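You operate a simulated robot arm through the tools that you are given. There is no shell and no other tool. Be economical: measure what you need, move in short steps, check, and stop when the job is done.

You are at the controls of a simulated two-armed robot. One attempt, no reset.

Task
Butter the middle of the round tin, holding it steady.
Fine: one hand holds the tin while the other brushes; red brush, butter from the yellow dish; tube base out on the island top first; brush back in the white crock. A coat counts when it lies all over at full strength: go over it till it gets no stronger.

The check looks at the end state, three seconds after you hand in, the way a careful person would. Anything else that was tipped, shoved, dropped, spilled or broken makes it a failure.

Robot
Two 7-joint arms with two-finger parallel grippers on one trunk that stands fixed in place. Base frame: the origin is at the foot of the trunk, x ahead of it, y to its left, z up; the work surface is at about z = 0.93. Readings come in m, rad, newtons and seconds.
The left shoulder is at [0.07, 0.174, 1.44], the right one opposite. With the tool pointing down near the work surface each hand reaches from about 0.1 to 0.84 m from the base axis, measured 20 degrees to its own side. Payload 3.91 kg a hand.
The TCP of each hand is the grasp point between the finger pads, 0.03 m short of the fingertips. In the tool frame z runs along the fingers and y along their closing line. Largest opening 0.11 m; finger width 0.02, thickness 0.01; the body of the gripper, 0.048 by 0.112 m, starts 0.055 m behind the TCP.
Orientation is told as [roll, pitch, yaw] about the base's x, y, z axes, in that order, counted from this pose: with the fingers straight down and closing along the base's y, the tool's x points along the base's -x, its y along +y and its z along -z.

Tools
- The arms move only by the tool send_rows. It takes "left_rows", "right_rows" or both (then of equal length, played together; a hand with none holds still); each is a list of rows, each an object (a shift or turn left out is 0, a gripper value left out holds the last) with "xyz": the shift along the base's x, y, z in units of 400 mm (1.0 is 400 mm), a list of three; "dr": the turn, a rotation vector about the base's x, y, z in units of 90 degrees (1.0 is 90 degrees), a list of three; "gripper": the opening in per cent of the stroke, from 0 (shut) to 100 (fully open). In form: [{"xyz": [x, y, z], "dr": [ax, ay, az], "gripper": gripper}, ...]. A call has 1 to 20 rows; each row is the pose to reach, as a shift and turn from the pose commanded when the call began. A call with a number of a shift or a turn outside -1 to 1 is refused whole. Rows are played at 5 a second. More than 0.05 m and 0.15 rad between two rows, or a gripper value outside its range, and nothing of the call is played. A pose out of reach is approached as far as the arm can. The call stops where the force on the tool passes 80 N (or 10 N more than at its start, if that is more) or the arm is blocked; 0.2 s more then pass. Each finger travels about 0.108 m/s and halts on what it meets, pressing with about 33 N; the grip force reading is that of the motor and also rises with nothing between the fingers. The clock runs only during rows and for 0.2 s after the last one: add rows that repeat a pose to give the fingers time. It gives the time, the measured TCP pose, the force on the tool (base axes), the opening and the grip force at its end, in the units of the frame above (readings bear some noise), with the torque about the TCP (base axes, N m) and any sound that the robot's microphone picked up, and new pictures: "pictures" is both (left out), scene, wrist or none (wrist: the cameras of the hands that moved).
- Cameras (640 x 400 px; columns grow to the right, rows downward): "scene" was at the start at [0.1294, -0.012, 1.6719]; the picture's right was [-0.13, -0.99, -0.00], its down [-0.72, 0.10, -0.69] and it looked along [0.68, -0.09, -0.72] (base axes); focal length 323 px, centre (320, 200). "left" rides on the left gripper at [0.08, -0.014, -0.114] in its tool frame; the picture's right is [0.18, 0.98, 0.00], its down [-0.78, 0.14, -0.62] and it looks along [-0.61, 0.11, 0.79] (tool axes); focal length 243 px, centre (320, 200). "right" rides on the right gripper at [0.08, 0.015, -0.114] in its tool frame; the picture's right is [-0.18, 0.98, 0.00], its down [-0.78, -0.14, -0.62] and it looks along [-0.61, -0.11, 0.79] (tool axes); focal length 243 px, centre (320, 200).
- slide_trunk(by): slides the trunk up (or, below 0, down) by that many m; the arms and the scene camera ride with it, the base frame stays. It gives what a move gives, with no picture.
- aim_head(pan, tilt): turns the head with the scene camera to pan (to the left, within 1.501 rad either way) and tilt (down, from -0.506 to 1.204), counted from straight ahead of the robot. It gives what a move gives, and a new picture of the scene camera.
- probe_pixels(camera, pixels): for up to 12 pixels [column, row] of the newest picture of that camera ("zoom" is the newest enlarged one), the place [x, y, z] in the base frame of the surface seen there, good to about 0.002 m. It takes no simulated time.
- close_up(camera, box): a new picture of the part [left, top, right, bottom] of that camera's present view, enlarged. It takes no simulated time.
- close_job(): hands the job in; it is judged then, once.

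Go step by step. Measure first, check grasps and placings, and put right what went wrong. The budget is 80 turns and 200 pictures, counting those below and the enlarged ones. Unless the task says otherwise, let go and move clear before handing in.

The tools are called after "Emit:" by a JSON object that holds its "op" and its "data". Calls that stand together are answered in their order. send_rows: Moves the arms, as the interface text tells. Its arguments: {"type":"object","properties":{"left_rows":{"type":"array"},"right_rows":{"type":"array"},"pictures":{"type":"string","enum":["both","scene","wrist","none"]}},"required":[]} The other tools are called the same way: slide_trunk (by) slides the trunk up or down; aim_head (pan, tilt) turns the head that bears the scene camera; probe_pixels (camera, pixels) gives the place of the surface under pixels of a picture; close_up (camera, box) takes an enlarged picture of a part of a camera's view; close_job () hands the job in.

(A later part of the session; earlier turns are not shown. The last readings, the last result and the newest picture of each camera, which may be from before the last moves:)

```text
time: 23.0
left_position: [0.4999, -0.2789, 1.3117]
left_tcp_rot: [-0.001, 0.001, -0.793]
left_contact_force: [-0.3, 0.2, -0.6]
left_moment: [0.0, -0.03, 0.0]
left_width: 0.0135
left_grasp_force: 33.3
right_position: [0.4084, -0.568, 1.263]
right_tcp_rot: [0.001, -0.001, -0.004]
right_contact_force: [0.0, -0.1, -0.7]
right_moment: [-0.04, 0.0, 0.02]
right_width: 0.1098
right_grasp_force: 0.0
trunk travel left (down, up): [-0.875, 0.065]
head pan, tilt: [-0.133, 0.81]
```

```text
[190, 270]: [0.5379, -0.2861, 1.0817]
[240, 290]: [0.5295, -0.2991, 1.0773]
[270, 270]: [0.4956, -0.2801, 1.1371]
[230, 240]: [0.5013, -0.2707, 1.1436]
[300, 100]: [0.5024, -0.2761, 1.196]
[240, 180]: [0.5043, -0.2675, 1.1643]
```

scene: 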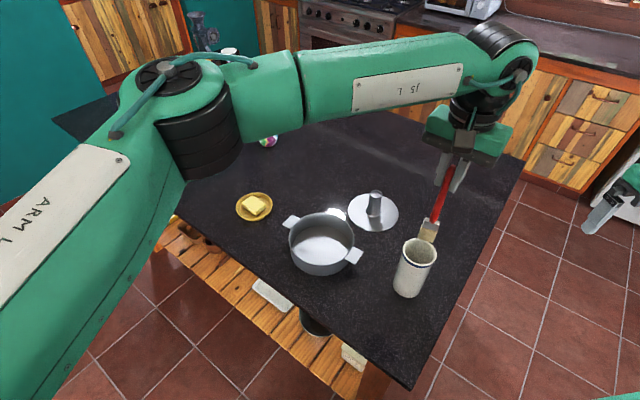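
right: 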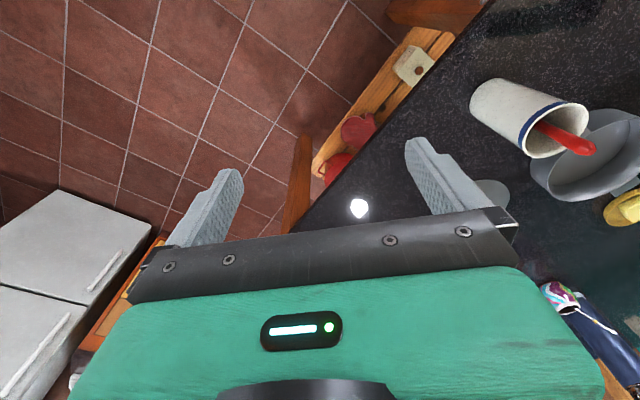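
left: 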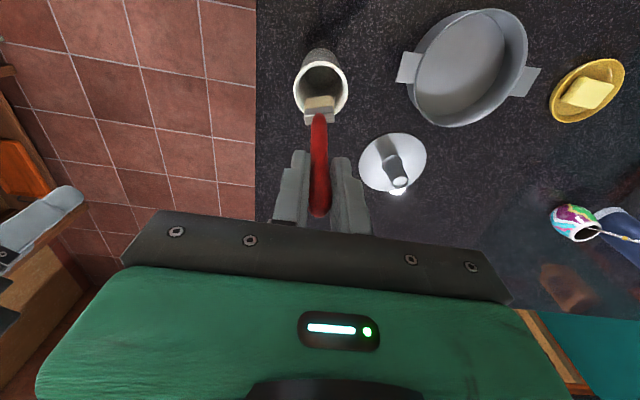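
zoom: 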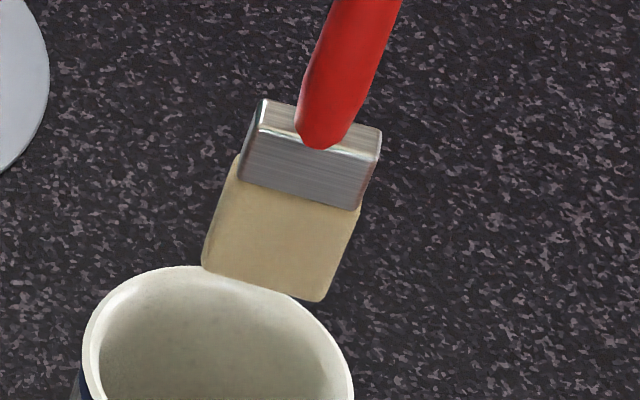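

The bristle tip sits 0.185 m below the TCP and the head is about 2.3 cm wide. I'll carry the brush over the butter at (0.805,0.095).

Emit:
{"op": "send_rows", "data": {"left_rows": [{"xyz": [0.07, 0.085, 0]}, {"xyz": [0.14, 0.17, 0]}, {"xyz": [0.21, 0.255, 0]}, {"xyz": [0.28, 0.34, 0]}, {"xyz": [0.35, 0.425, 0]}, {"xyz": [0.42, 0.51, 0]}, {"xyz": [0.49, 0.6, 0]}, {"xyz": [0.56, 0.69, 0]}, {"xyz": [0.63, 0.78, 0]}, {"xyz": [0.7, 0.86, -0.04]}, {"xyz": [0.762, 0.935, -0.1]}, {"xyz": [0.762, 0.935, -0.2]}, {"xyz": [0.762, 0.935, -0.28]}], "pictures": "both"}}

Emit:
{"op": "close_up", "data": {"camera": "scene", "box": [190, 110, 320, 240]}}

Emit:
{"op": "close_up", "data": {"camera": "left", "box": [240, 60, 400, 230]}}

```text
time: 25.8
left_position: [0.7051, 0.1402, 1.2093]
left_tcp_rot: [0.031, -0.02, -0.732]
left_contact_force: [0.5, 0.4, 0.6]
left_moment: [-0.06, 0.0, 0.03]
left_width: 0.0137
left_grasp_force: 33.2
left hand out of reach, approached as far as the arm can: row 8, 9, 10, 11, 12, 13
right_position: [0.4107, -0.5589, 1.2677]
right_tcp_rot: [-0.006, 0.0, -0.003]
right_contact_force: [-0.2, 0.8, 0.9]
right_moment: [-0.1, 0.01, -0.03]
right_width: 0.11
right_grasp_force: 0.2
trunk travel left (down, up): [-0.875, 0.065]
head pan, tilt: [-0.133, 0.81]
```

scene: 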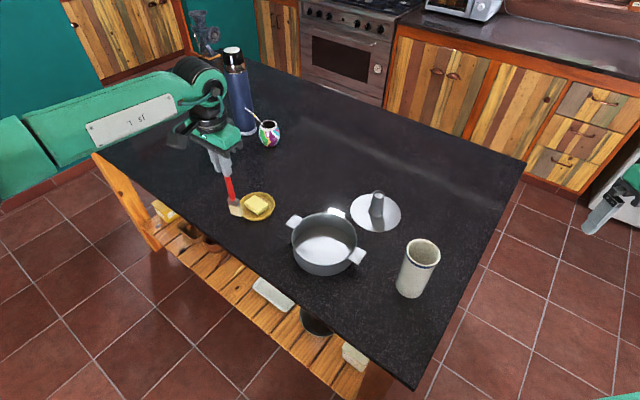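
left: 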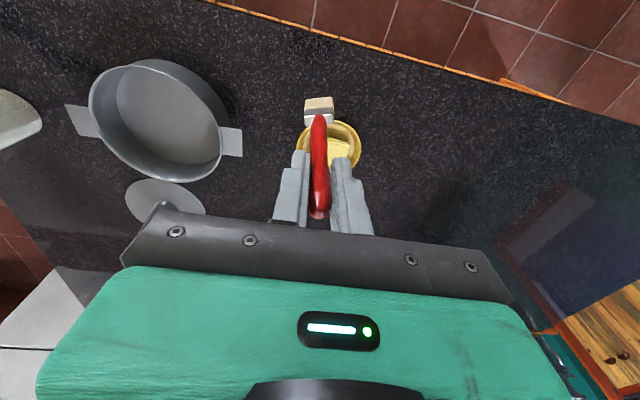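

```text
3.08 times, centred on (255, 175) of scene
```

zoom: 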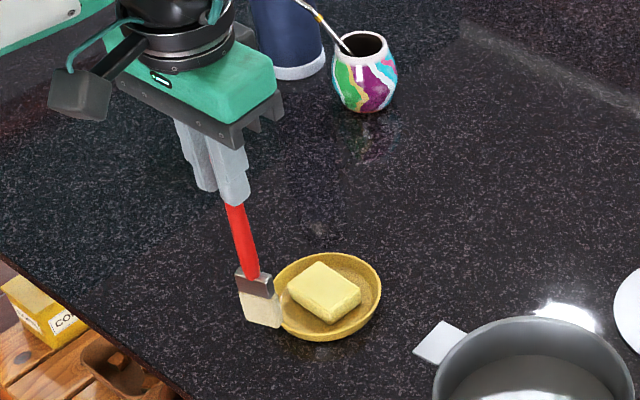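

```text
2.35 times, centred on (320, 145) of left
```

zoom: 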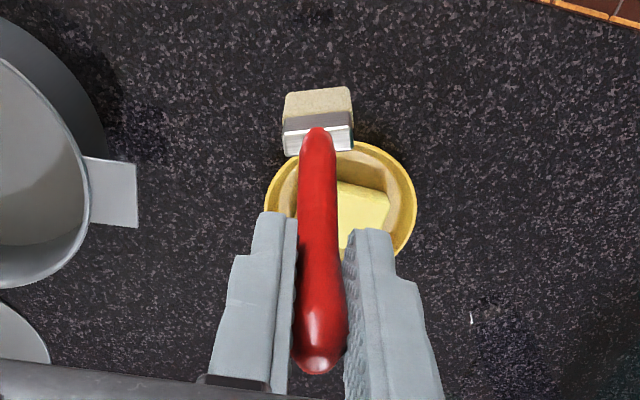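

The arm stopped at (0.705,0.14), probably from a wrist limit at this yaw, since it is not stretched out. I'll turn the yaw back toward 0 a little higher up, then move on toward the dish.

Emit:
{"op": "send_rows", "data": {"left_rows": [{"xyz": [0, 0, 0.05], "dr": [0, 0, 0.08]}, {"xyz": [0, 0, 0.1], "dr": [0, 0, 0.16]}, {"xyz": [0, 0, 0.12], "dr": [0, 0, 0.24]}, {"xyz": [0, 0, 0.12], "dr": [0, 0, 0.32]}, {"xyz": [0, 0, 0.12], "dr": [0, 0, 0.4]}, {"xyz": [0.06, -0.03, 0.1], "dr": [0, 0, 0.46]}, {"xyz": [0.12, -0.06, 0.08], "dr": [0, 0, 0.46]}, {"xyz": [0.18, -0.09, 0.06], "dr": [0, 0, 0.46]}, {"xyz": [0.25, -0.113, 0.06], "dr": [0, 0, 0.46]}], "pictures": "both"}}

Emit:
{"op": "close_up", "data": {"camera": "scene", "box": [190, 110, 320, 240]}}

```text
time: 27.8
left_position: [0.8099, 0.0868, 1.2351]
left_tcp_rot: [0.041, -0.012, -0.006]
left_contact_force: [-0.2, -1.2, -0.9]
left_moment: [0.03, 0.01, 0.01]
left_width: 0.0138
left_grasp_force: 32.5
right_position: [0.4103, -0.5707, 1.2615]
right_tcp_rot: [0.005, 0.002, -0.001]
right_contact_force: [0.0, -0.8, 0.0]
right_moment: [0.01, 0.0, -0.02]
right_width: 0.1103
right_grasp_force: 0.0
trunk travel left (down, up): [-0.875, 0.065]
head pan, tilt: [-0.133, 0.81]
```

scene: 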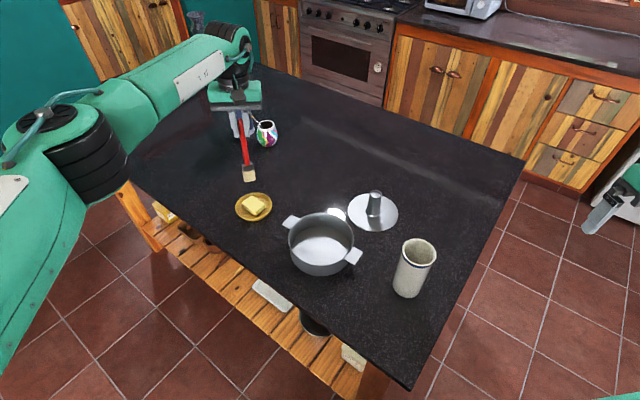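
left: 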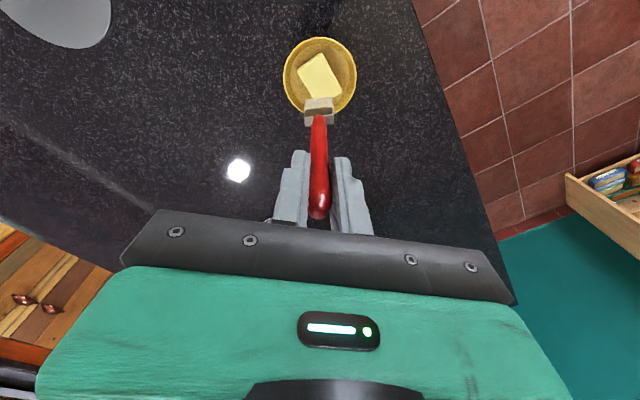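

```text
3.08 times, centred on (255, 175) of scene
```

zoom: 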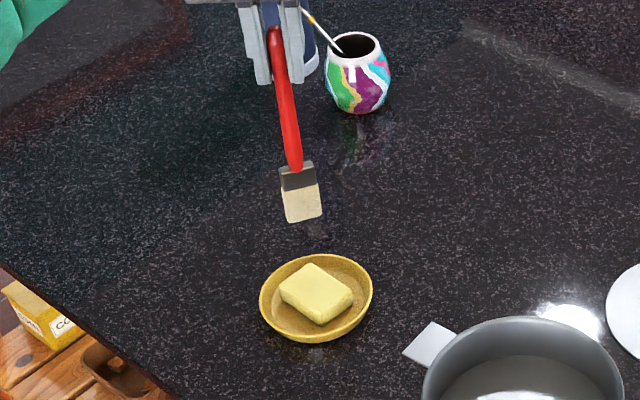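

At yaw 0 the arm reaches; the brush tip is over the dish at about (0.812,0.095). I'll shift 6 mm back and lower gently onto the butter.

Emit:
{"op": "send_rows", "data": {"left_rows": [{"xyz": [-0.015, 0, -0.1]}, {"xyz": [-0.015, 0, -0.19]}, {"xyz": [-0.015, 0, -0.21]}, {"xyz": [-0.015, 0, -0.22]}, {"xyz": [-0.015, 0, -0.227]}, {"xyz": [-0.015, 0, -0.232]}], "pictures": "both"}}

Emit:
{"op": "close_up", "data": {"camera": "scene", "box": [220, 160, 290, 235]}}

Emit:
{"op": "close_up", "data": {"camera": "left", "box": [260, 30, 380, 150]}}

```text
time: 29.2
left_position: [0.8025, 0.0888, 1.1426]
left_tcp_rot: [0.038, -0.013, -0.005]
left_contact_force: [0.6, 0.4, 8.6]
left_moment: [0.06, -0.19, 0.02]
left_width: 0.0135
left_grasp_force: 33.2
right_position: [0.4087, -0.5685, 1.2629]
right_tcp_rot: [0.004, 0.0, 0.001]
right_contact_force: [0.3, -0.1, 0.3]
right_moment: [0.0, -0.02, 0.01]
right_width: 0.1099
right_grasp_force: 0.0
trunk travel left (down, up): [-0.875, 0.065]
head pan, tilt: [-0.133, 0.81]
```

scene: 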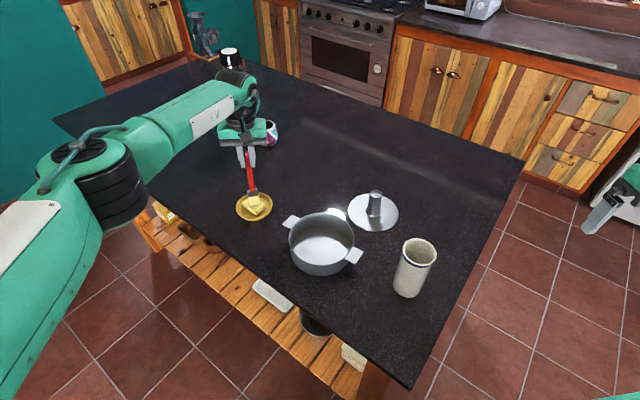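
left: 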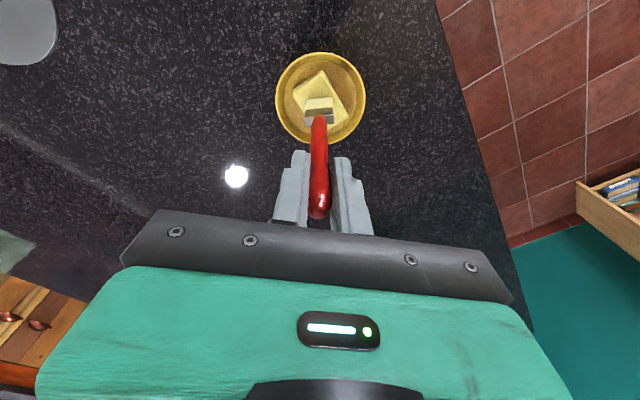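

```text
5.33 times, centred on (255, 198) of scene
```

zoom: 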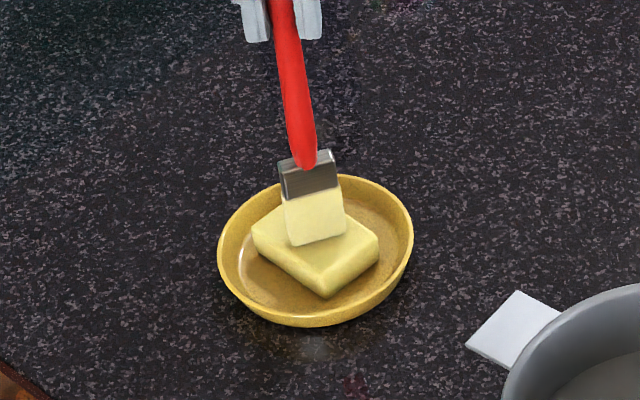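

```text
3.33 times, centred on (320, 90) of left
```

zoom: 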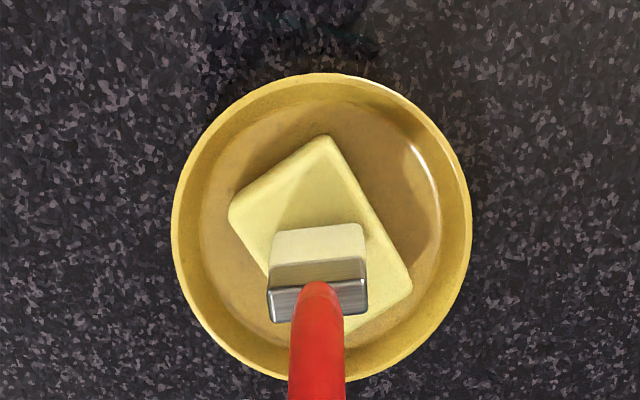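

The brush is on the butter with 8.6 N and the bristles look butter-yellow. I'll dwell briefly and lift; meanwhile the right hand goes above the tin's right-hand wall, which it can grip in its natural orientation.

Emit:
{"op": "send_rows", "data": {"left_rows": [{"xyz": [0, 0, 0]}, {"xyz": [0, 0, 0]}, {"xyz": [0, 0, 0.02]}, {"xyz": [0, 0, 0.08]}, {"xyz": [0, 0, 0.16]}, {"xyz": [0, 0, 0.24]}, {"xyz": [0, 0, 0.24]}, {"xyz": [0, 0, 0.24]}, {"xyz": [0, 0, 0.24]}, {"xyz": [0, 0, 0.24]}, {"xyz": [0, 0, 0.24]}, {"xyz": [0, 0, 0.24]}, {"xyz": [0, 0, 0.24]}, {"xyz": [0, 0, 0.24]}, {"xyz": [0, 0, 0.24]}], "right_rows": [{"xyz": [0.05, 0.09, 0]}, {"xyz": [0.1, 0.18, 0]}, {"xyz": [0.15, 0.27, 0]}, {"xyz": [0.2, 0.36, 0]}, {"xyz": [0.25, 0.45, 0]}, {"xyz": [0.3, 0.54, 0]}, {"xyz": [0.35, 0.63, 0]}, {"xyz": [0.4, 0.72, 0]}, {"xyz": [0.45, 0.81, 0]}, {"xyz": [0.5, 0.89, 0]}, {"xyz": [0.55, 0.95, 0]}, {"xyz": [0.587, 0.99, -0.05]}, {"xyz": [0.587, 1.0, -0.15]}, {"xyz": [0.587, 1.0, -0.25]}, {"xyz": [0.587, 1.0, -0.34]}], "pictures": "both"}}

Emit:
{"op": "close_up", "data": {"camera": "scene", "box": [210, 130, 290, 230]}}

```text
time: 32.4
left_position: [0.8036, 0.0897, 1.2383]
left_tcp_rot: [0.04, -0.011, -0.006]
left_contact_force: [0.5, -0.3, -0.4]
left_moment: [0.0, 0.0, -0.01]
left_width: 0.0142
left_grasp_force: 33.1
right_position: [0.6427, -0.1654, 1.1278]
right_tcp_rot: [0.0, -0.001, 0.0]
right_contact_force: [-0.2, -0.6, 0.1]
right_moment: [0.02, -0.02, 0.01]
right_width: 0.11
right_grasp_force: 0.0
trunk travel left (down, up): [-0.875, 0.065]
head pan, tilt: [-0.133, 0.81]
```

scene: 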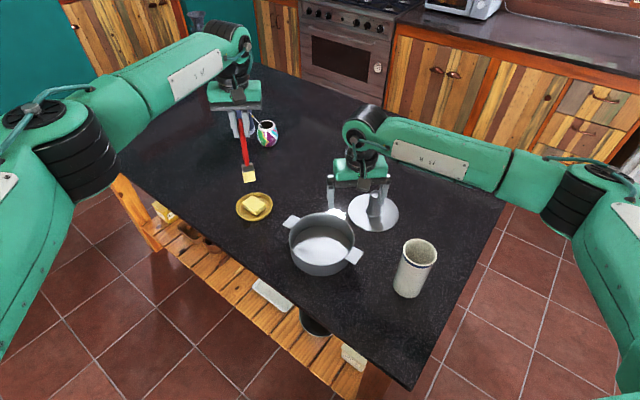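
right: 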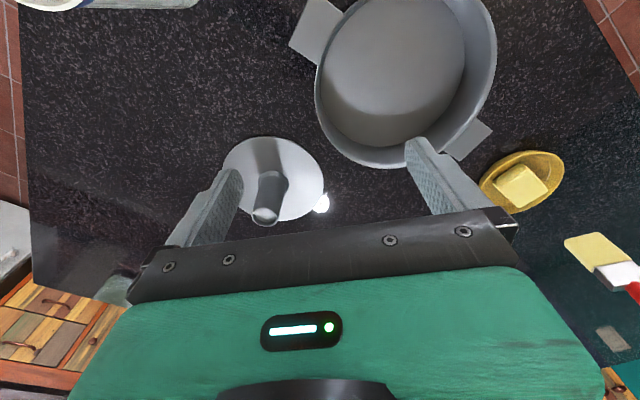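
left: 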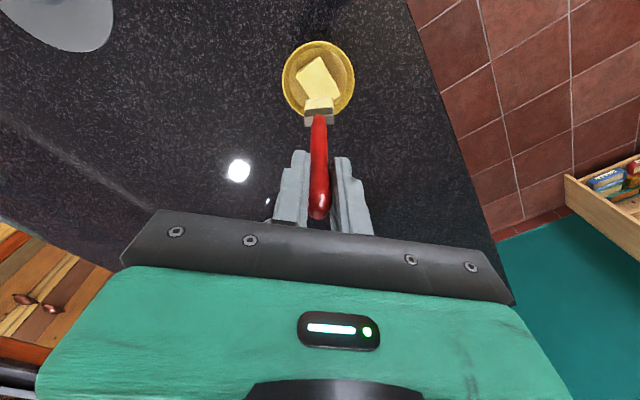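

```text
4.00 times, centred on (250, 180) of scene
```

zoom: 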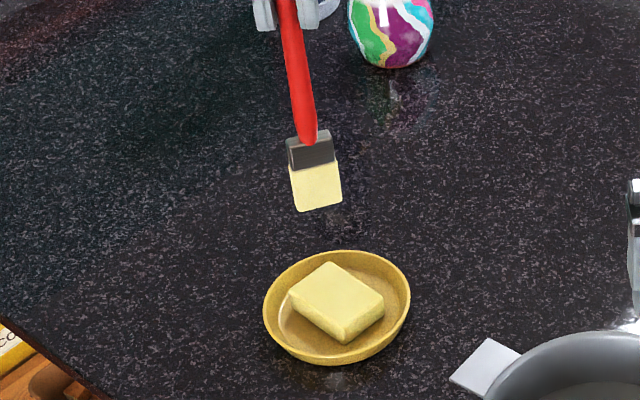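

The bristles are coated yellow. I'll locate the tin's wall under the right hand.

Emit:
{"op": "probe_pixels", "data": {"camera": "right", "pixels": [[317, 90], [320, 110], [328, 128], [340, 145], [352, 156], [318, 75], [330, 100], [340, 120], [380, 165], [400, 150], [495, 50], [316, 82]]}}

Emit:
{"op": "close_up", "data": {"camera": "right", "box": [280, 0, 520, 200]}}

```text
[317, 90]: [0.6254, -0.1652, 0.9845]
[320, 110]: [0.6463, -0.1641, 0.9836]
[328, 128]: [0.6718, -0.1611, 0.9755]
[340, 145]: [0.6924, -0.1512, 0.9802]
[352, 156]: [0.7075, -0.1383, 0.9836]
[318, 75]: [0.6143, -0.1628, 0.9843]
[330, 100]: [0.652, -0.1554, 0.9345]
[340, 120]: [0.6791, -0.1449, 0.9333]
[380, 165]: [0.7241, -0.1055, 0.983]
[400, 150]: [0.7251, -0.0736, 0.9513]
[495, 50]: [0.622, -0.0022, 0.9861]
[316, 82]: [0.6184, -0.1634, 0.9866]
```

```text
2.00 times, centred on (400, 100) of right
```

zoom: 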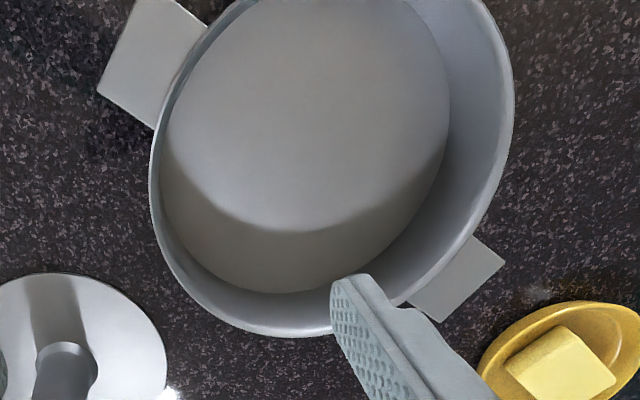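

The wall at the hand's x is centred at about y -0.1635. I'll lower so the tips stay about 1 cm above the floor and island, then close slowly on the wall.

Emit:
{"op": "send_rows", "data": {"right_rows": [{"xyz": [0.003, 0.005, -0.1], "gripper": 60}, {"xyz": [0.003, 0.005, -0.2]}, {"xyz": [0.003, 0.005, -0.3]}, {"xyz": [0.003, 0.005, -0.382]}, {"xyz": [0.003, 0.005, -0.382], "gripper": 40}, {"xyz": [0.003, 0.005, -0.382], "gripper": 25}, {"xyz": [0.003, 0.005, -0.382], "gripper": 12}, {"xyz": [0.003, 0.005, -0.382], "gripper": 5}, {"xyz": [0.003, 0.005, -0.382], "gripper": 0}, {"xyz": [0.003, 0.005, -0.382], "gripper": 0}, {"xyz": [0.003, 0.005, -0.382], "gripper": 0}], "pictures": "both"}}

Emit:
{"op": "close_up", "data": {"camera": "scene", "box": [270, 150, 440, 290]}}

```text
time: 34.8
left_position: [0.8028, 0.0887, 1.2393]
left_tcp_rot: [0.04, -0.013, -0.006]
left_contact_force: [0.1, -0.1, -0.4]
left_moment: [-0.02, 0.0, -0.02]
left_width: 0.0138
left_grasp_force: 33.2
right_position: [0.6467, -0.1638, 0.9754]
right_tcp_rot: [0.003, -0.001, -0.001]
right_contact_force: [-0.1, -0.2, 0.2]
right_moment: [-0.08, -0.09, 0.02]
right_width: 0.0037
right_grasp_force: 33.8
trunk travel left (down, up): [-0.875, 0.065]
head pan, tilt: [-0.133, 0.81]
```

scene: 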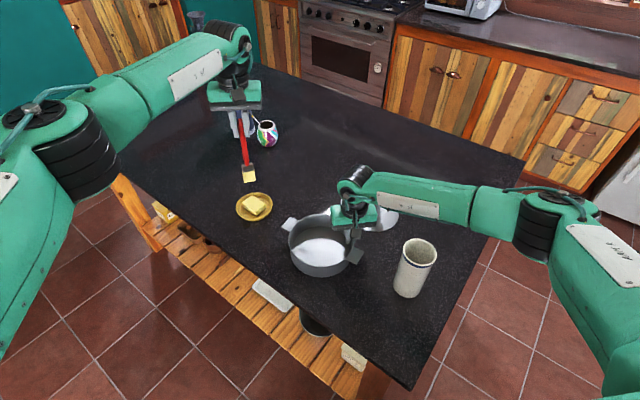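
right: 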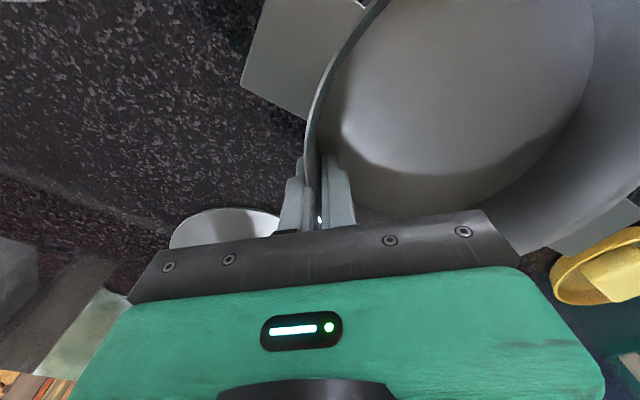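

```text
2.86 times, centred on (355, 220) of scene
```

zoom: 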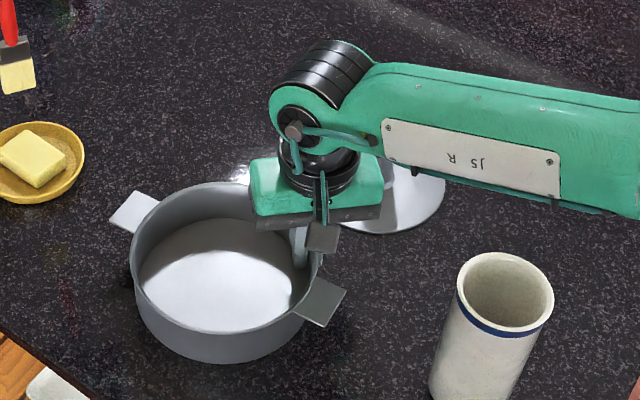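

The wall is held: opening 3.7 mm at 34 N, and the tin has not moved. I'll bring the left hand back toward the tin with -40° yaw; after that I'll lean the brush away from the right hand.

Emit:
{"op": "send_rows", "data": {"left_rows": [{"xyz": [-0.06, -0.015, 0.02], "dr": [0, 0, -0.06]}, {"xyz": [-0.12, -0.03, 0.02], "dr": [0, 0, -0.12]}, {"xyz": [-0.18, -0.045, 0.02], "dr": [0, 0, -0.18]}, {"xyz": [-0.24, -0.06, 0.02], "dr": [0, 0, -0.24]}, {"xyz": [-0.3, -0.08, 0.02], "dr": [0, 0, -0.3]}, {"xyz": [-0.36, -0.1, 0.02], "dr": [0, 0, -0.36]}, {"xyz": [-0.42, -0.12, 0.02], "dr": [0, 0, -0.44]}, {"xyz": [-0.5, -0.15, 0.02], "dr": [0, 0, -0.44]}], "pictures": "scene"}}

```text
time: 36.6
left_position: [0.6027, 0.0273, 1.2474]
left_tcp_rot: [0.038, -0.013, -0.698]
left_contact_force: [0.2, -0.2, 0.9]
left_moment: [-0.03, -0.04, 0.01]
left_width: 0.0138
left_grasp_force: 33.3
right_position: [0.646, -0.1639, 0.976]
right_tcp_rot: [0.002, 0.0, 0.0]
right_contact_force: [-0.1, 0.4, 0.0]
right_moment: [-0.14, -0.03, 0.0]
right_width: 0.0038
right_grasp_force: 33.1
trunk travel left (down, up): [-0.875, 0.065]
head pan, tilt: [-0.133, 0.81]
```

scene: 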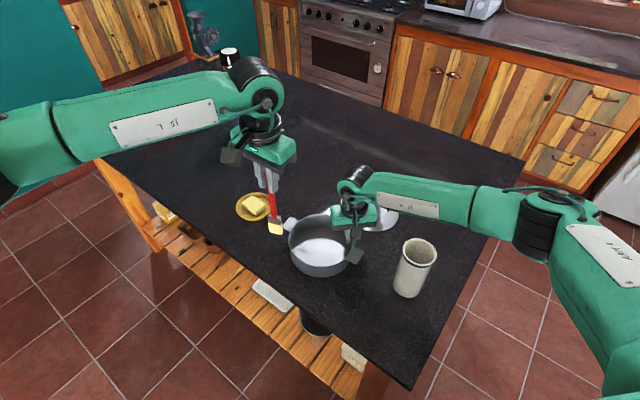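

The brush is beside the tin with its tip well above rim height. Now I'll lean the hand about 26° away, toward -x/+y, and bring the tip above the tin's centre.

Emit:
{"op": "send_rows", "data": {"left_rows": [{"xyz": [-0.013, -0.037, -0.02], "dr": [-0.049, -0.05, 0]}, {"xyz": [-0.026, -0.075, -0.04], "dr": [-0.098, -0.1, 0]}, {"xyz": [-0.039, -0.112, -0.06], "dr": [-0.147, -0.15, 0]}, {"xyz": [-0.052, -0.15, -0.09], "dr": [-0.197, -0.199, 0]}, {"xyz": [-0.052, -0.15, -0.126], "dr": [-0.197, -0.199, 0]}], "pictures": "both"}}

Emit:
{"op": "close_up", "data": {"camera": "scene", "box": [230, 140, 400, 290]}}

```text
time: 37.8
left_position: [0.5828, -0.0308, 1.1951]
left_tcp_rot: [-0.002, -0.452, -0.688]
left_contact_force: [-1.0, -0.3, 0.0]
left_moment: [0.0, 0.04, 0.04]
left_width: 0.014
left_grasp_force: 33.1
right_position: [0.6455, -0.164, 0.9748]
right_tcp_rot: [0.003, 0.0, 0.0]
right_contact_force: [0.8, -0.6, 0.6]
right_moment: [-0.1, -0.02, 0.01]
right_width: 0.0038
right_grasp_force: 33.4
trunk travel left (down, up): [-0.875, 0.065]
head pan, tilt: [-0.133, 0.81]
```

scene: 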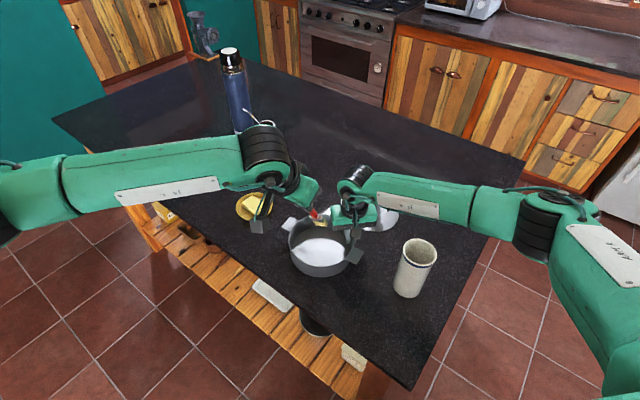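
left: 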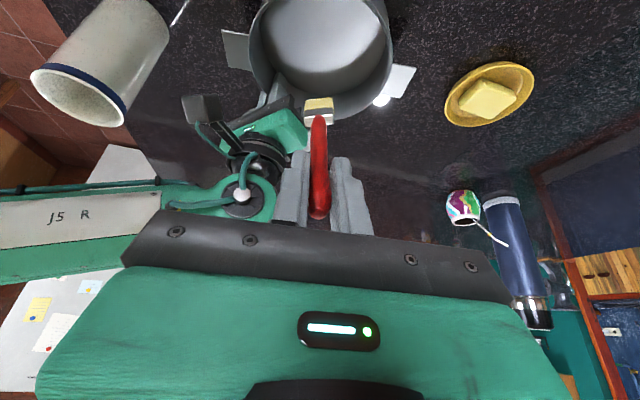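

```text
2.67 times, centred on (315, 215) of scene
```

zoom: 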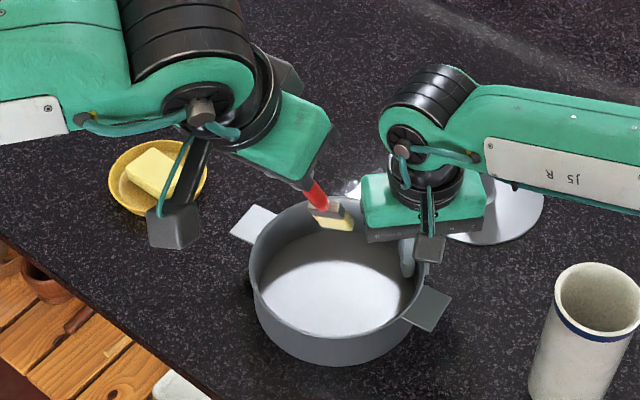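

The brush tip should be above the tin's centre, with the left hand well clear of the right. I'll lower it to the floor in small final steps.

Emit:
{"op": "send_rows", "data": {"left_rows": [{"xyz": [0, 0, -0.1]}, {"xyz": [0, 0, -0.2]}, {"xyz": [0, 0, -0.225]}, {"xyz": [0, 0, -0.232]}, {"xyz": [0, 0, -0.238]}, {"xyz": [0, 0, -0.242]}], "pictures": "both"}}

Emit:
{"op": "close_up", "data": {"camera": "scene", "box": [270, 190, 380, 290]}}

Emit:
{"op": "close_up", "data": {"camera": "right", "box": [240, 0, 640, 230]}}

```text
time: 39.2
left_position: [0.5827, -0.0324, 1.1017]
left_tcp_rot: [0.002, -0.457, -0.69]
left_contact_force: [-2.8, 0.5, 17.2]
left_moment: [-0.51, -0.6, -0.09]
left_width: 0.0136
left_grasp_force: 32.7
right_position: [0.6447, -0.1635, 0.976]
right_tcp_rot: [-0.001, 0.0, -0.002]
right_contact_force: [3.9, -0.6, -7.5]
right_moment: [-0.14, 0.11, -0.22]
right_width: 0.0038
right_grasp_force: 32.6
trunk travel left (down, up): [-0.875, 0.065]
head pan, tilt: [-0.133, 0.81]
```

scene: 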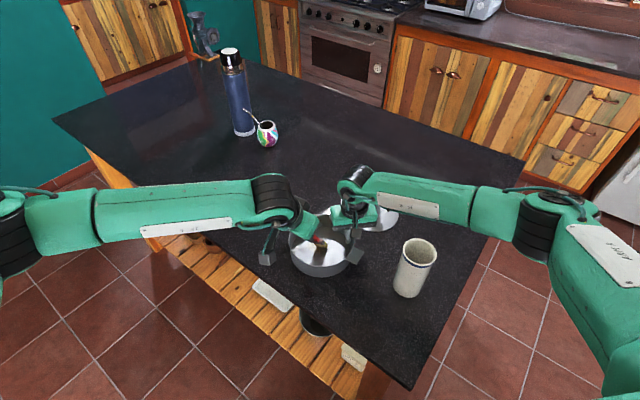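
left: 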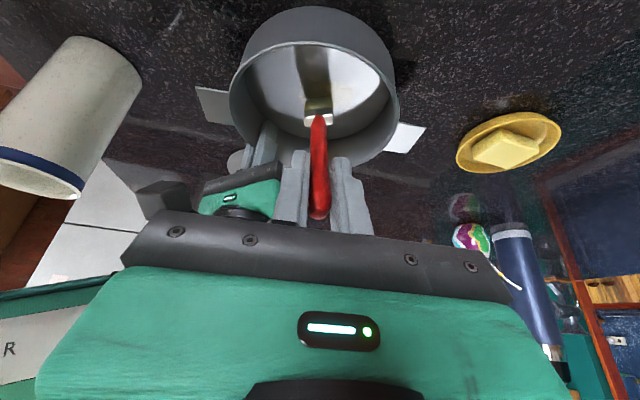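

```text
4.00 times, centred on (325, 240) of scene
```

zoom: 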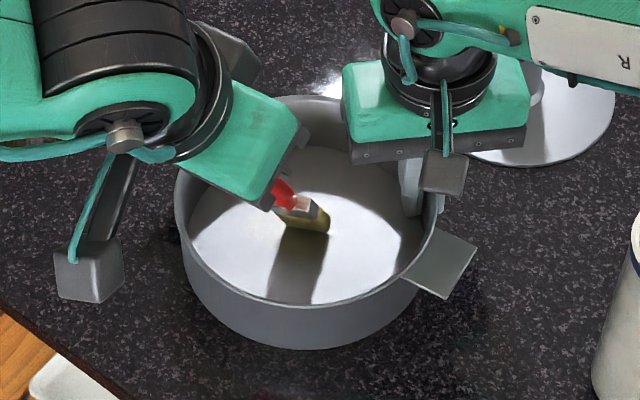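

```text
1.60 times, centred on (440, 115) of right
```

zoom: 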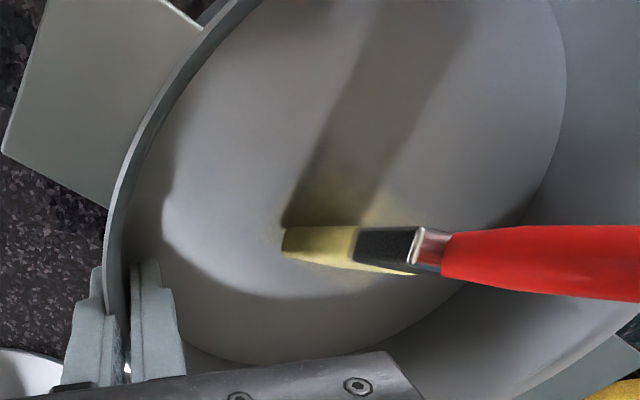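

The brush touches the floor at 17 N and leaves a yellow trace. I'll ease up slightly and stroke across the middle in parallel lines on one side first.

Emit:
{"op": "send_rows", "data": {"left_rows": [{"xyz": [0, 0, 0.003]}, {"xyz": [0.029, -0.024, 0.003]}, {"xyz": [0.058, -0.048, 0.003]}, {"xyz": [0.029, -0.024, 0.003]}, {"xyz": [0, 0, 0.003]}, {"xyz": [-0.029, 0.024, 0.003]}, {"xyz": [-0.058, 0.048, 0.003]}, {"xyz": [-0.039, 0.071, 0.003]}, {"xyz": [-0.01, 0.047, 0.003]}, {"xyz": [0.019, 0.023, 0.003]}, {"xyz": [0.048, -0.001, 0.003]}, {"xyz": [0.077, -0.025, 0.003]}, {"xyz": [0.096, -0.002, 0.003]}, {"xyz": [0.067, 0.022, 0.003]}, {"xyz": [0.038, 0.046, 0.003]}, {"xyz": [0.009, 0.07, 0.003]}, {"xyz": [-0.02, 0.094, 0.003]}], "pictures": "none"}}

Emit:
{"op": "close_up", "data": {"camera": "right", "box": [240, 0, 640, 230]}}

Emit:
{"op": "close_up", "data": {"camera": "scene", "box": [270, 190, 380, 290]}}

```text
time: 42.8
left_position: [0.5741, 0.0063, 1.0997]
left_tcp_rot: [0.0, -0.451, -0.688]
left_contact_force: [-0.3, -0.1, -0.2]
left_moment: [0.04, 0.01, -0.02]
left_width: 0.0137
left_grasp_force: 32.8
right_position: [0.6455, -0.1633, 0.9749]
right_tcp_rot: [0.001, 0.0, -0.002]
right_contact_force: [-0.1, 0.3, 0.4]
right_moment: [-0.15, -0.04, -0.01]
right_width: 0.0039
right_grasp_force: 33.4
trunk travel left (down, up): [-0.875, 0.065]
head pan, tilt: [-0.133, 0.81]
```

```text
1.60 times, centred on (440, 115) of right
```

zoom: 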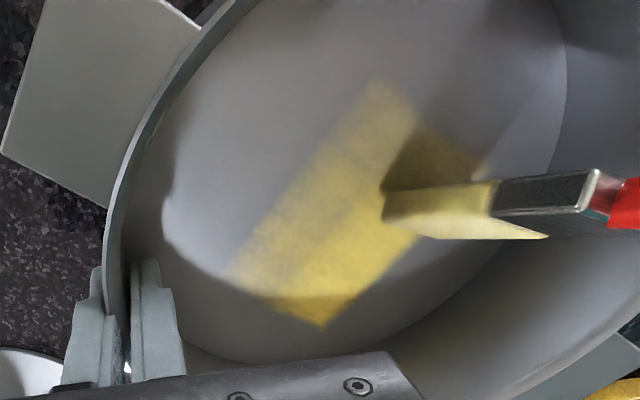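

```text
4.00 times, centred on (325, 240) of scene
```

zoom: 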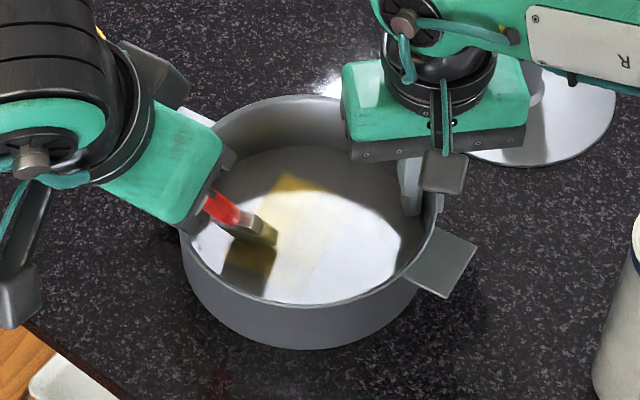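

A strong yellow coat is going down, and the stroke width matches the brush. I'll continue with the other side and go over the centre line again.

Emit:
{"op": "send_rows", "data": {"left_rows": [{"xyz": [-0.038, -0.046, -0.002]}, {"xyz": [-0.057, -0.069, -0.002]}, {"xyz": [-0.028, -0.093, -0.002]}, {"xyz": [0.001, -0.117, -0.002]}, {"xyz": [0.03, -0.141, -0.002]}, {"xyz": [0.059, -0.165, -0.002]}, {"xyz": [0.04, -0.188, -0.002]}, {"xyz": [0.011, -0.164, -0.002]}, {"xyz": [-0.018, -0.14, -0.002]}, {"xyz": [-0.047, -0.116, -0.002]}, {"xyz": [-0.076, -0.092, -0.002]}, {"xyz": [-0.057, -0.069, -0.002]}, {"xyz": [-0.038, -0.046, -0.002]}, {"xyz": [-0.009, -0.07, -0.002]}, {"xyz": [0.02, -0.094, -0.002]}, {"xyz": [0.049, -0.118, -0.002]}, {"xyz": [0.078, -0.142, -0.002]}], "pictures": "none"}}

Emit:
{"op": "close_up", "data": {"camera": "right", "box": [240, 0, 640, 230]}}

Emit:
{"op": "close_up", "data": {"camera": "scene", "box": [270, 190, 380, 290]}}

```text
time: 46.4
left_position: [0.6045, -0.0498, 1.0993]
left_tcp_rot: [0.0, -0.452, -0.688]
left_contact_force: [-0.5, 0.0, 3.9]
left_moment: [-0.08, -0.16, 0.0]
left_width: 0.0137
left_grasp_force: 33.1
right_position: [0.6468, -0.1639, 0.9757]
right_tcp_rot: [0.003, 0.002, 0.0]
right_contact_force: [0.9, -1.4, -1.6]
right_moment: [-0.09, 0.13, -0.1]
right_width: 0.0037
right_grasp_force: 33.2
trunk travel left (down, up): [-0.875, 0.065]
head pan, tilt: [-0.133, 0.81]
```

```text
1.60 times, centred on (440, 115) of right
```

zoom: 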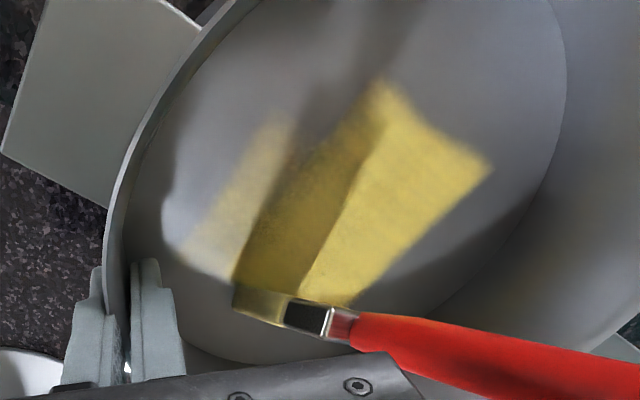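

```text
4.00 times, centred on (325, 240) of scene
```

zoom: 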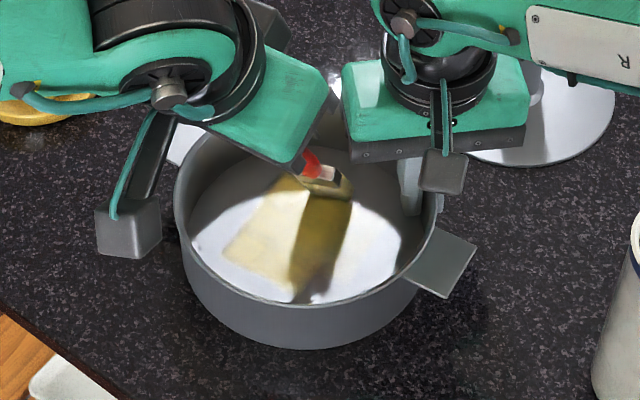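

The last line toward the holding hand is fainter. I'll go over both outer lines again, then lift to look.

Emit:
{"op": "send_rows", "data": {"left_rows": [{"xyz": [-0.038, -0.046, 0]}, {"xyz": [-0.067, -0.022, 0]}, {"xyz": [-0.096, 0.002, 0]}, {"xyz": [-0.125, 0.026, 0]}, {"xyz": [-0.154, 0.05, 0]}, {"xyz": [-0.125, 0.026, 0]}, {"xyz": [-0.096, 0.002, 0]}, {"xyz": [-0.067, -0.022, 0]}, {"xyz": [-0.038, -0.046, 0]}, {"xyz": [0, 0, 0]}, {"xyz": [0.038, 0.046, 0]}, {"xyz": [0.009, 0.07, 0]}, {"xyz": [-0.02, 0.094, 0]}, {"xyz": [-0.049, 0.118, 0]}, {"xyz": [-0.078, 0.142, 0]}, {"xyz": [-0.078, 0.142, 0.1]}, {"xyz": [-0.12, 0.22, 0.2]}, {"xyz": [-0.12, 0.28, 0.3]}], "pictures": "scene"}}

Emit:
{"op": "close_up", "data": {"camera": "right", "box": [240, 0, 640, 230]}}

Emit:
{"op": "close_up", "data": {"camera": "scene", "box": [270, 190, 380, 290]}}

```text
refused: row 17 steps farther than a row can; nothing moved
```

```text
1.60 times, centred on (440, 115) of right
```

zoom: 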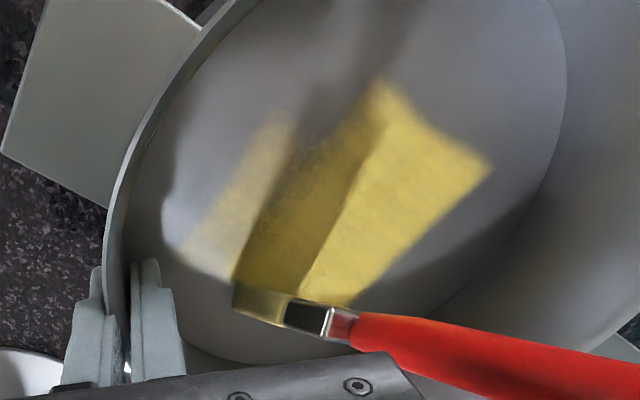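

```text
4.00 times, centred on (325, 240) of scene
```

zoom: 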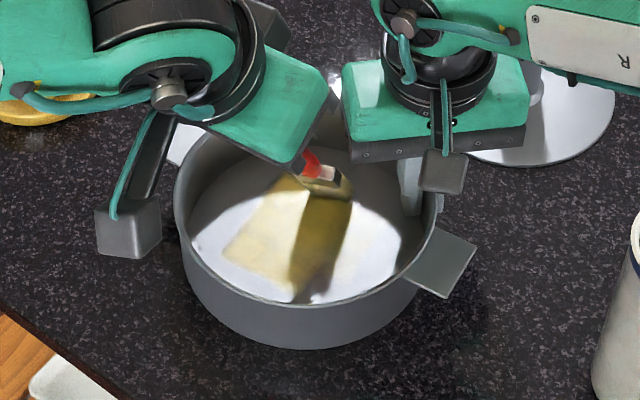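

The call was refused because one lifting step was too long, so nothing moved. I'll resend it with smaller lifts.

Emit:
{"op": "send_rows", "data": {"left_rows": [{"xyz": [-0.038, -0.046, 0]}, {"xyz": [-0.067, -0.022, 0]}, {"xyz": [-0.096, 0.002, 0]}, {"xyz": [-0.125, 0.026, 0]}, {"xyz": [-0.154, 0.05, 0]}, {"xyz": [-0.125, 0.026, 0]}, {"xyz": [-0.096, 0.002, 0]}, {"xyz": [-0.067, -0.022, 0]}, {"xyz": [-0.038, -0.046, 0]}, {"xyz": [0, 0, 0]}, {"xyz": [0.038, 0.046, 0]}, {"xyz": [0.009, 0.07, 0]}, {"xyz": [-0.02, 0.094, 0]}, {"xyz": [-0.049, 0.118, 0]}, {"xyz": [-0.078, 0.142, 0]}, {"xyz": [-0.078, 0.142, 0.1]}, {"xyz": [-0.078, 0.142, 0.2]}, {"xyz": [-0.1, 0.21, 0.25]}, {"xyz": [-0.1, 0.29, 0.28]}, {"xyz": [-0.1, 0.36, 0.32]}], "pictures": "scene"}}

Emit:
{"op": "close_up", "data": {"camera": "right", "box": [240, 0, 640, 230]}}

Emit:
{"op": "close_up", "data": {"camera": "scene", "box": [270, 190, 380, 290]}}

```text
time: 50.6
left_position: [0.5662, 0.0954, 1.2264]
left_tcp_rot: [0.0, -0.449, -0.69]
left_contact_force: [-0.4, 0.4, 0.0]
left_moment: [0.0, -0.01, -0.02]
left_width: 0.0137
left_grasp_force: 32.8
right_position: [0.6455, -0.1631, 0.9748]
right_tcp_rot: [-0.001, -0.002, -0.002]
right_contact_force: [0.3, 0.9, -0.7]
right_moment: [-0.15, -0.05, -0.01]
right_width: 0.0039
right_grasp_force: 32.5
trunk travel left (down, up): [-0.875, 0.065]
head pan, tilt: [-0.133, 0.81]
```

scene: 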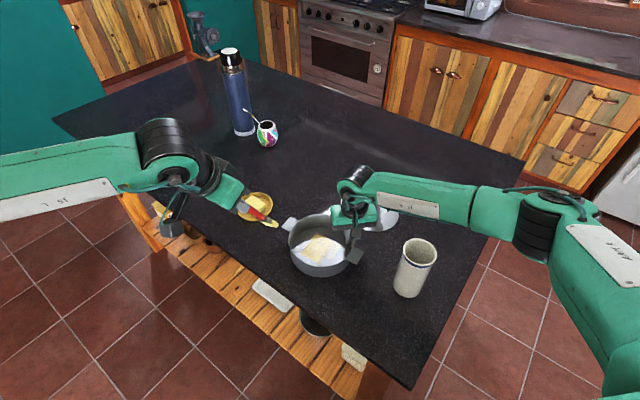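

```text
1.60 times, centred on (440, 115) of right
```

zoom: 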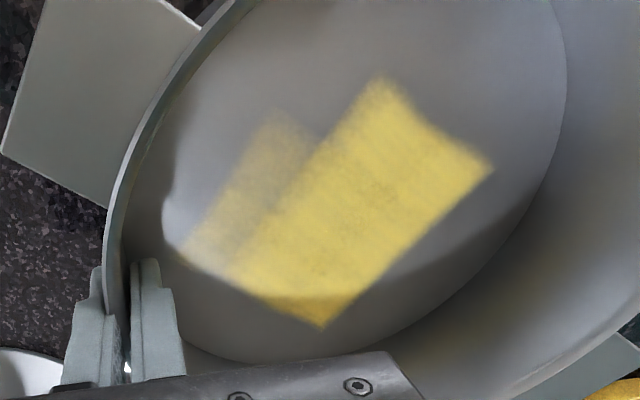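

```text
4.00 times, centred on (325, 240) of scene
```

zoom: 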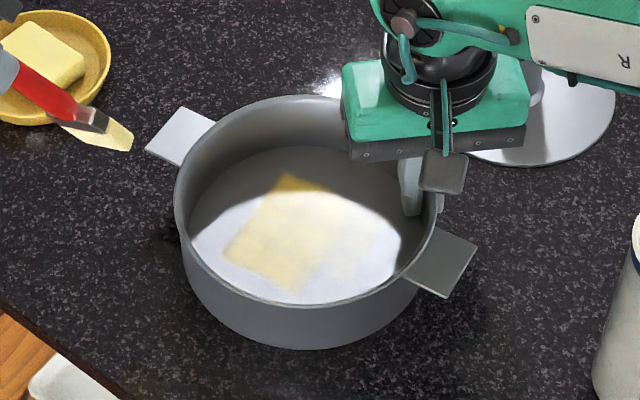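

The coat shows as a strong block with a weaker strip toward the right hand. I'll measure where it lies against the floor's centre.

Emit:
{"op": "probe_pixels", "data": {"camera": "right", "pixels": [[474, 39], [546, 93], [440, 193], [384, 159], [409, 62], [352, 149], [594, 40], [356, 215], [418, 112], [455, 120]]}}

Emit:
{"op": "close_up", "data": {"camera": "left", "box": [220, 0, 420, 160]}}

```text
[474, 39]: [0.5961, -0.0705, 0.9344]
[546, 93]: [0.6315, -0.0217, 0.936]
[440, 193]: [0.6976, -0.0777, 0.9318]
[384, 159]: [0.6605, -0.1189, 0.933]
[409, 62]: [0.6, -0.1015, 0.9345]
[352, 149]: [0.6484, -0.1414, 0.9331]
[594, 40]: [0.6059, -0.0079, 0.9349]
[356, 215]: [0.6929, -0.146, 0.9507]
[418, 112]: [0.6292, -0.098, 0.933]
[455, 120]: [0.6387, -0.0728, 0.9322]
```

```text
2.50 times, centred on (320, 80) of left
```

zoom: 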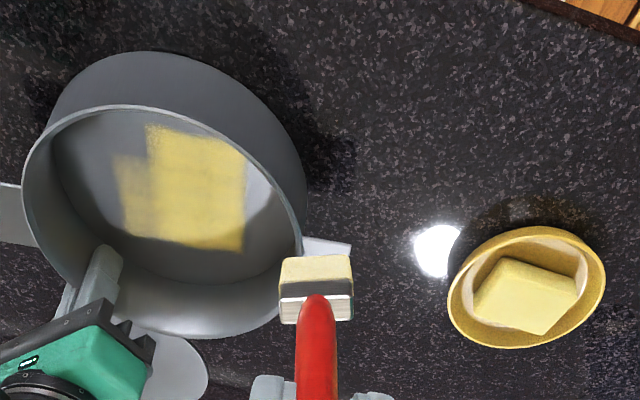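

The strong coat covers about 6 x 8 cm around (0.646,-0.072), and the weak strip at (0.625,-0.12) needs more butter since the brush ran out. I'll re-dip, first trying to reach the dish in this same leaned pose while the right hand keeps hold.

Emit:
{"op": "send_rows", "data": {"left_rows": [{"xyz": [0.08, 0.02, 0]}, {"xyz": [0.16, 0.05, 0]}, {"xyz": [0.24, 0.08, -0.02]}, {"xyz": [0.32, 0.11, -0.04]}, {"xyz": [0.4, 0.125, -0.06]}, {"xyz": [0.437, 0.128, -0.06]}], "pictures": "both"}}

```text
time: 52.0
left_position: [0.7414, 0.1448, 1.2019]
left_tcp_rot: [0.0, -0.45, -0.687]
left_contact_force: [0.8, -0.5, -1.0]
left_moment: [0.01, 0.03, 0.02]
left_width: 0.0138
left_grasp_force: 32.3
right_position: [0.646, -0.1645, 0.9747]
right_tcp_rot: [0.001, -0.002, -0.001]
right_contact_force: [1.1, 0.0, -0.9]
right_moment: [-0.1, -0.01, -0.01]
right_width: 0.004
right_grasp_force: 33.1
trunk travel left (down, up): [-0.875, 0.065]
head pan, tilt: [-0.133, 0.81]
```

scene: 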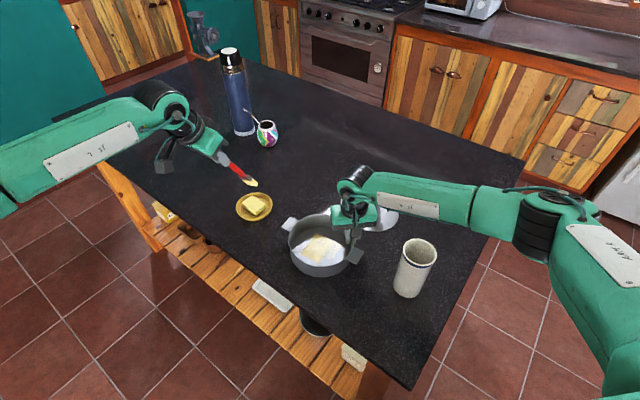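
left: 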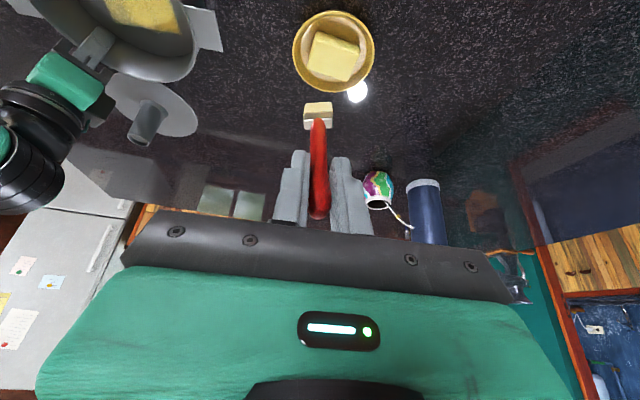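

It reaches in the leaned pose; the tip is above the butter at about (0.803,0.093). I'll lower onto it and check.

Emit:
{"op": "send_rows", "data": {"left_rows": [{"xyz": [0, 0.003, -0.09]}, {"xyz": [0, 0.003, -0.17]}, {"xyz": [0, 0.003, -0.185]}, {"xyz": [0, 0.003, -0.192]}, {"xyz": [0, 0.003, -0.198]}], "pictures": "none"}}

Emit:
{"op": "close_up", "data": {"camera": "scene", "box": [210, 150, 290, 235]}}

```text
time: 53.2
left_position: [0.7412, 0.1462, 1.1242]
left_tcp_rot: [0.002, -0.452, -0.69]
left_contact_force: [-0.2, 0.8, 4.7]
left_moment: [-0.13, -0.28, 0.01]
left_width: 0.0136
left_grasp_force: 33.1
right_position: [0.6457, -0.1643, 0.9758]
right_tcp_rot: [0.001, -0.001, 0.0]
right_contact_force: [0.8, 0.1, 0.5]
right_moment: [-0.14, 0.03, 0.01]
right_width: 0.0038
right_grasp_force: 33.3
trunk travel left (down, up): [-0.875, 0.065]
head pan, tilt: [-0.133, 0.81]
```

```text
4.71 times, centred on (250, 192) of scene
```

zoom: 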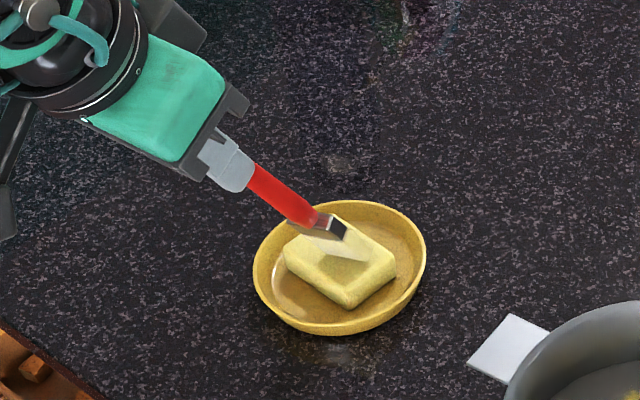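

It's in contact at 4.7 N. I'll dwell, lift, and return to hover above the tin.

Emit:
{"op": "send_rows", "data": {"left_rows": [{"xyz": [0, 0, -0.003]}, {"xyz": [0, 0, -0.003]}, {"xyz": [0, 0, -0.003]}, {"xyz": [0, 0, -0.003]}, {"xyz": [0, 0, 0.03]}, {"xyz": [0, 0, 0.11]}, {"xyz": [0, 0, 0.19]}, {"xyz": [-0.08, -0.07, 0.19]}, {"xyz": [-0.16, -0.14, 0.19]}, {"xyz": [-0.24, -0.22, 0.19]}, {"xyz": [-0.31, -0.3, 0.19]}, {"xyz": [-0.36, -0.38, 0.19]}, {"xyz": [-0.396, -0.447, 0.19]}], "pictures": "scene"}}

Emit:
{"op": "close_up", "data": {"camera": "scene", "box": [220, 150, 380, 290]}}

```text
time: 56.0
left_position: [0.582, -0.0336, 1.2001]
left_tcp_rot: [0.002, -0.449, -0.69]
left_contact_force: [0.0, -0.6, -0.4]
left_moment: [0.0, 0.0, 0.01]
left_width: 0.0136
left_grasp_force: 33.0
right_position: [0.6467, -0.1651, 0.9751]
right_tcp_rot: [0.001, 0.0, 0.001]
right_contact_force: [0.3, -1.2, 0.6]
right_moment: [-0.17, 0.0, 0.02]
right_width: 0.0039
right_grasp_force: 33.2
trunk travel left (down, up): [-0.875, 0.065]
head pan, tilt: [-0.133, 0.81]
```

scene: 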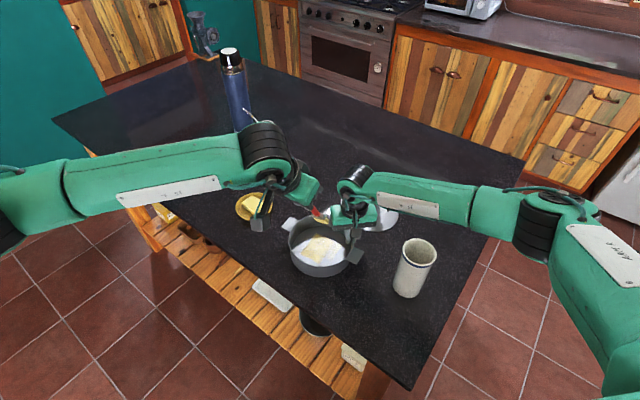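

```text
2.86 times, centred on (300, 220) of scene
```

zoom: 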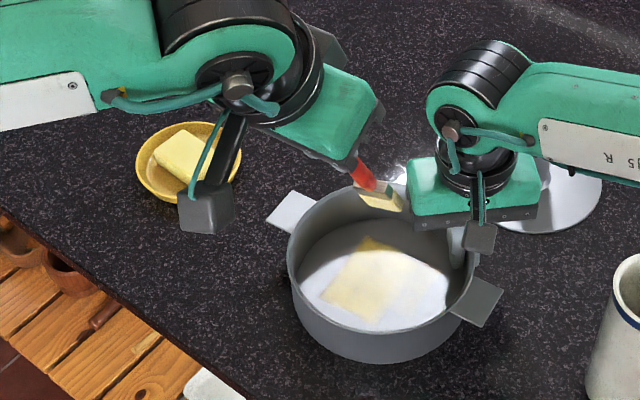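

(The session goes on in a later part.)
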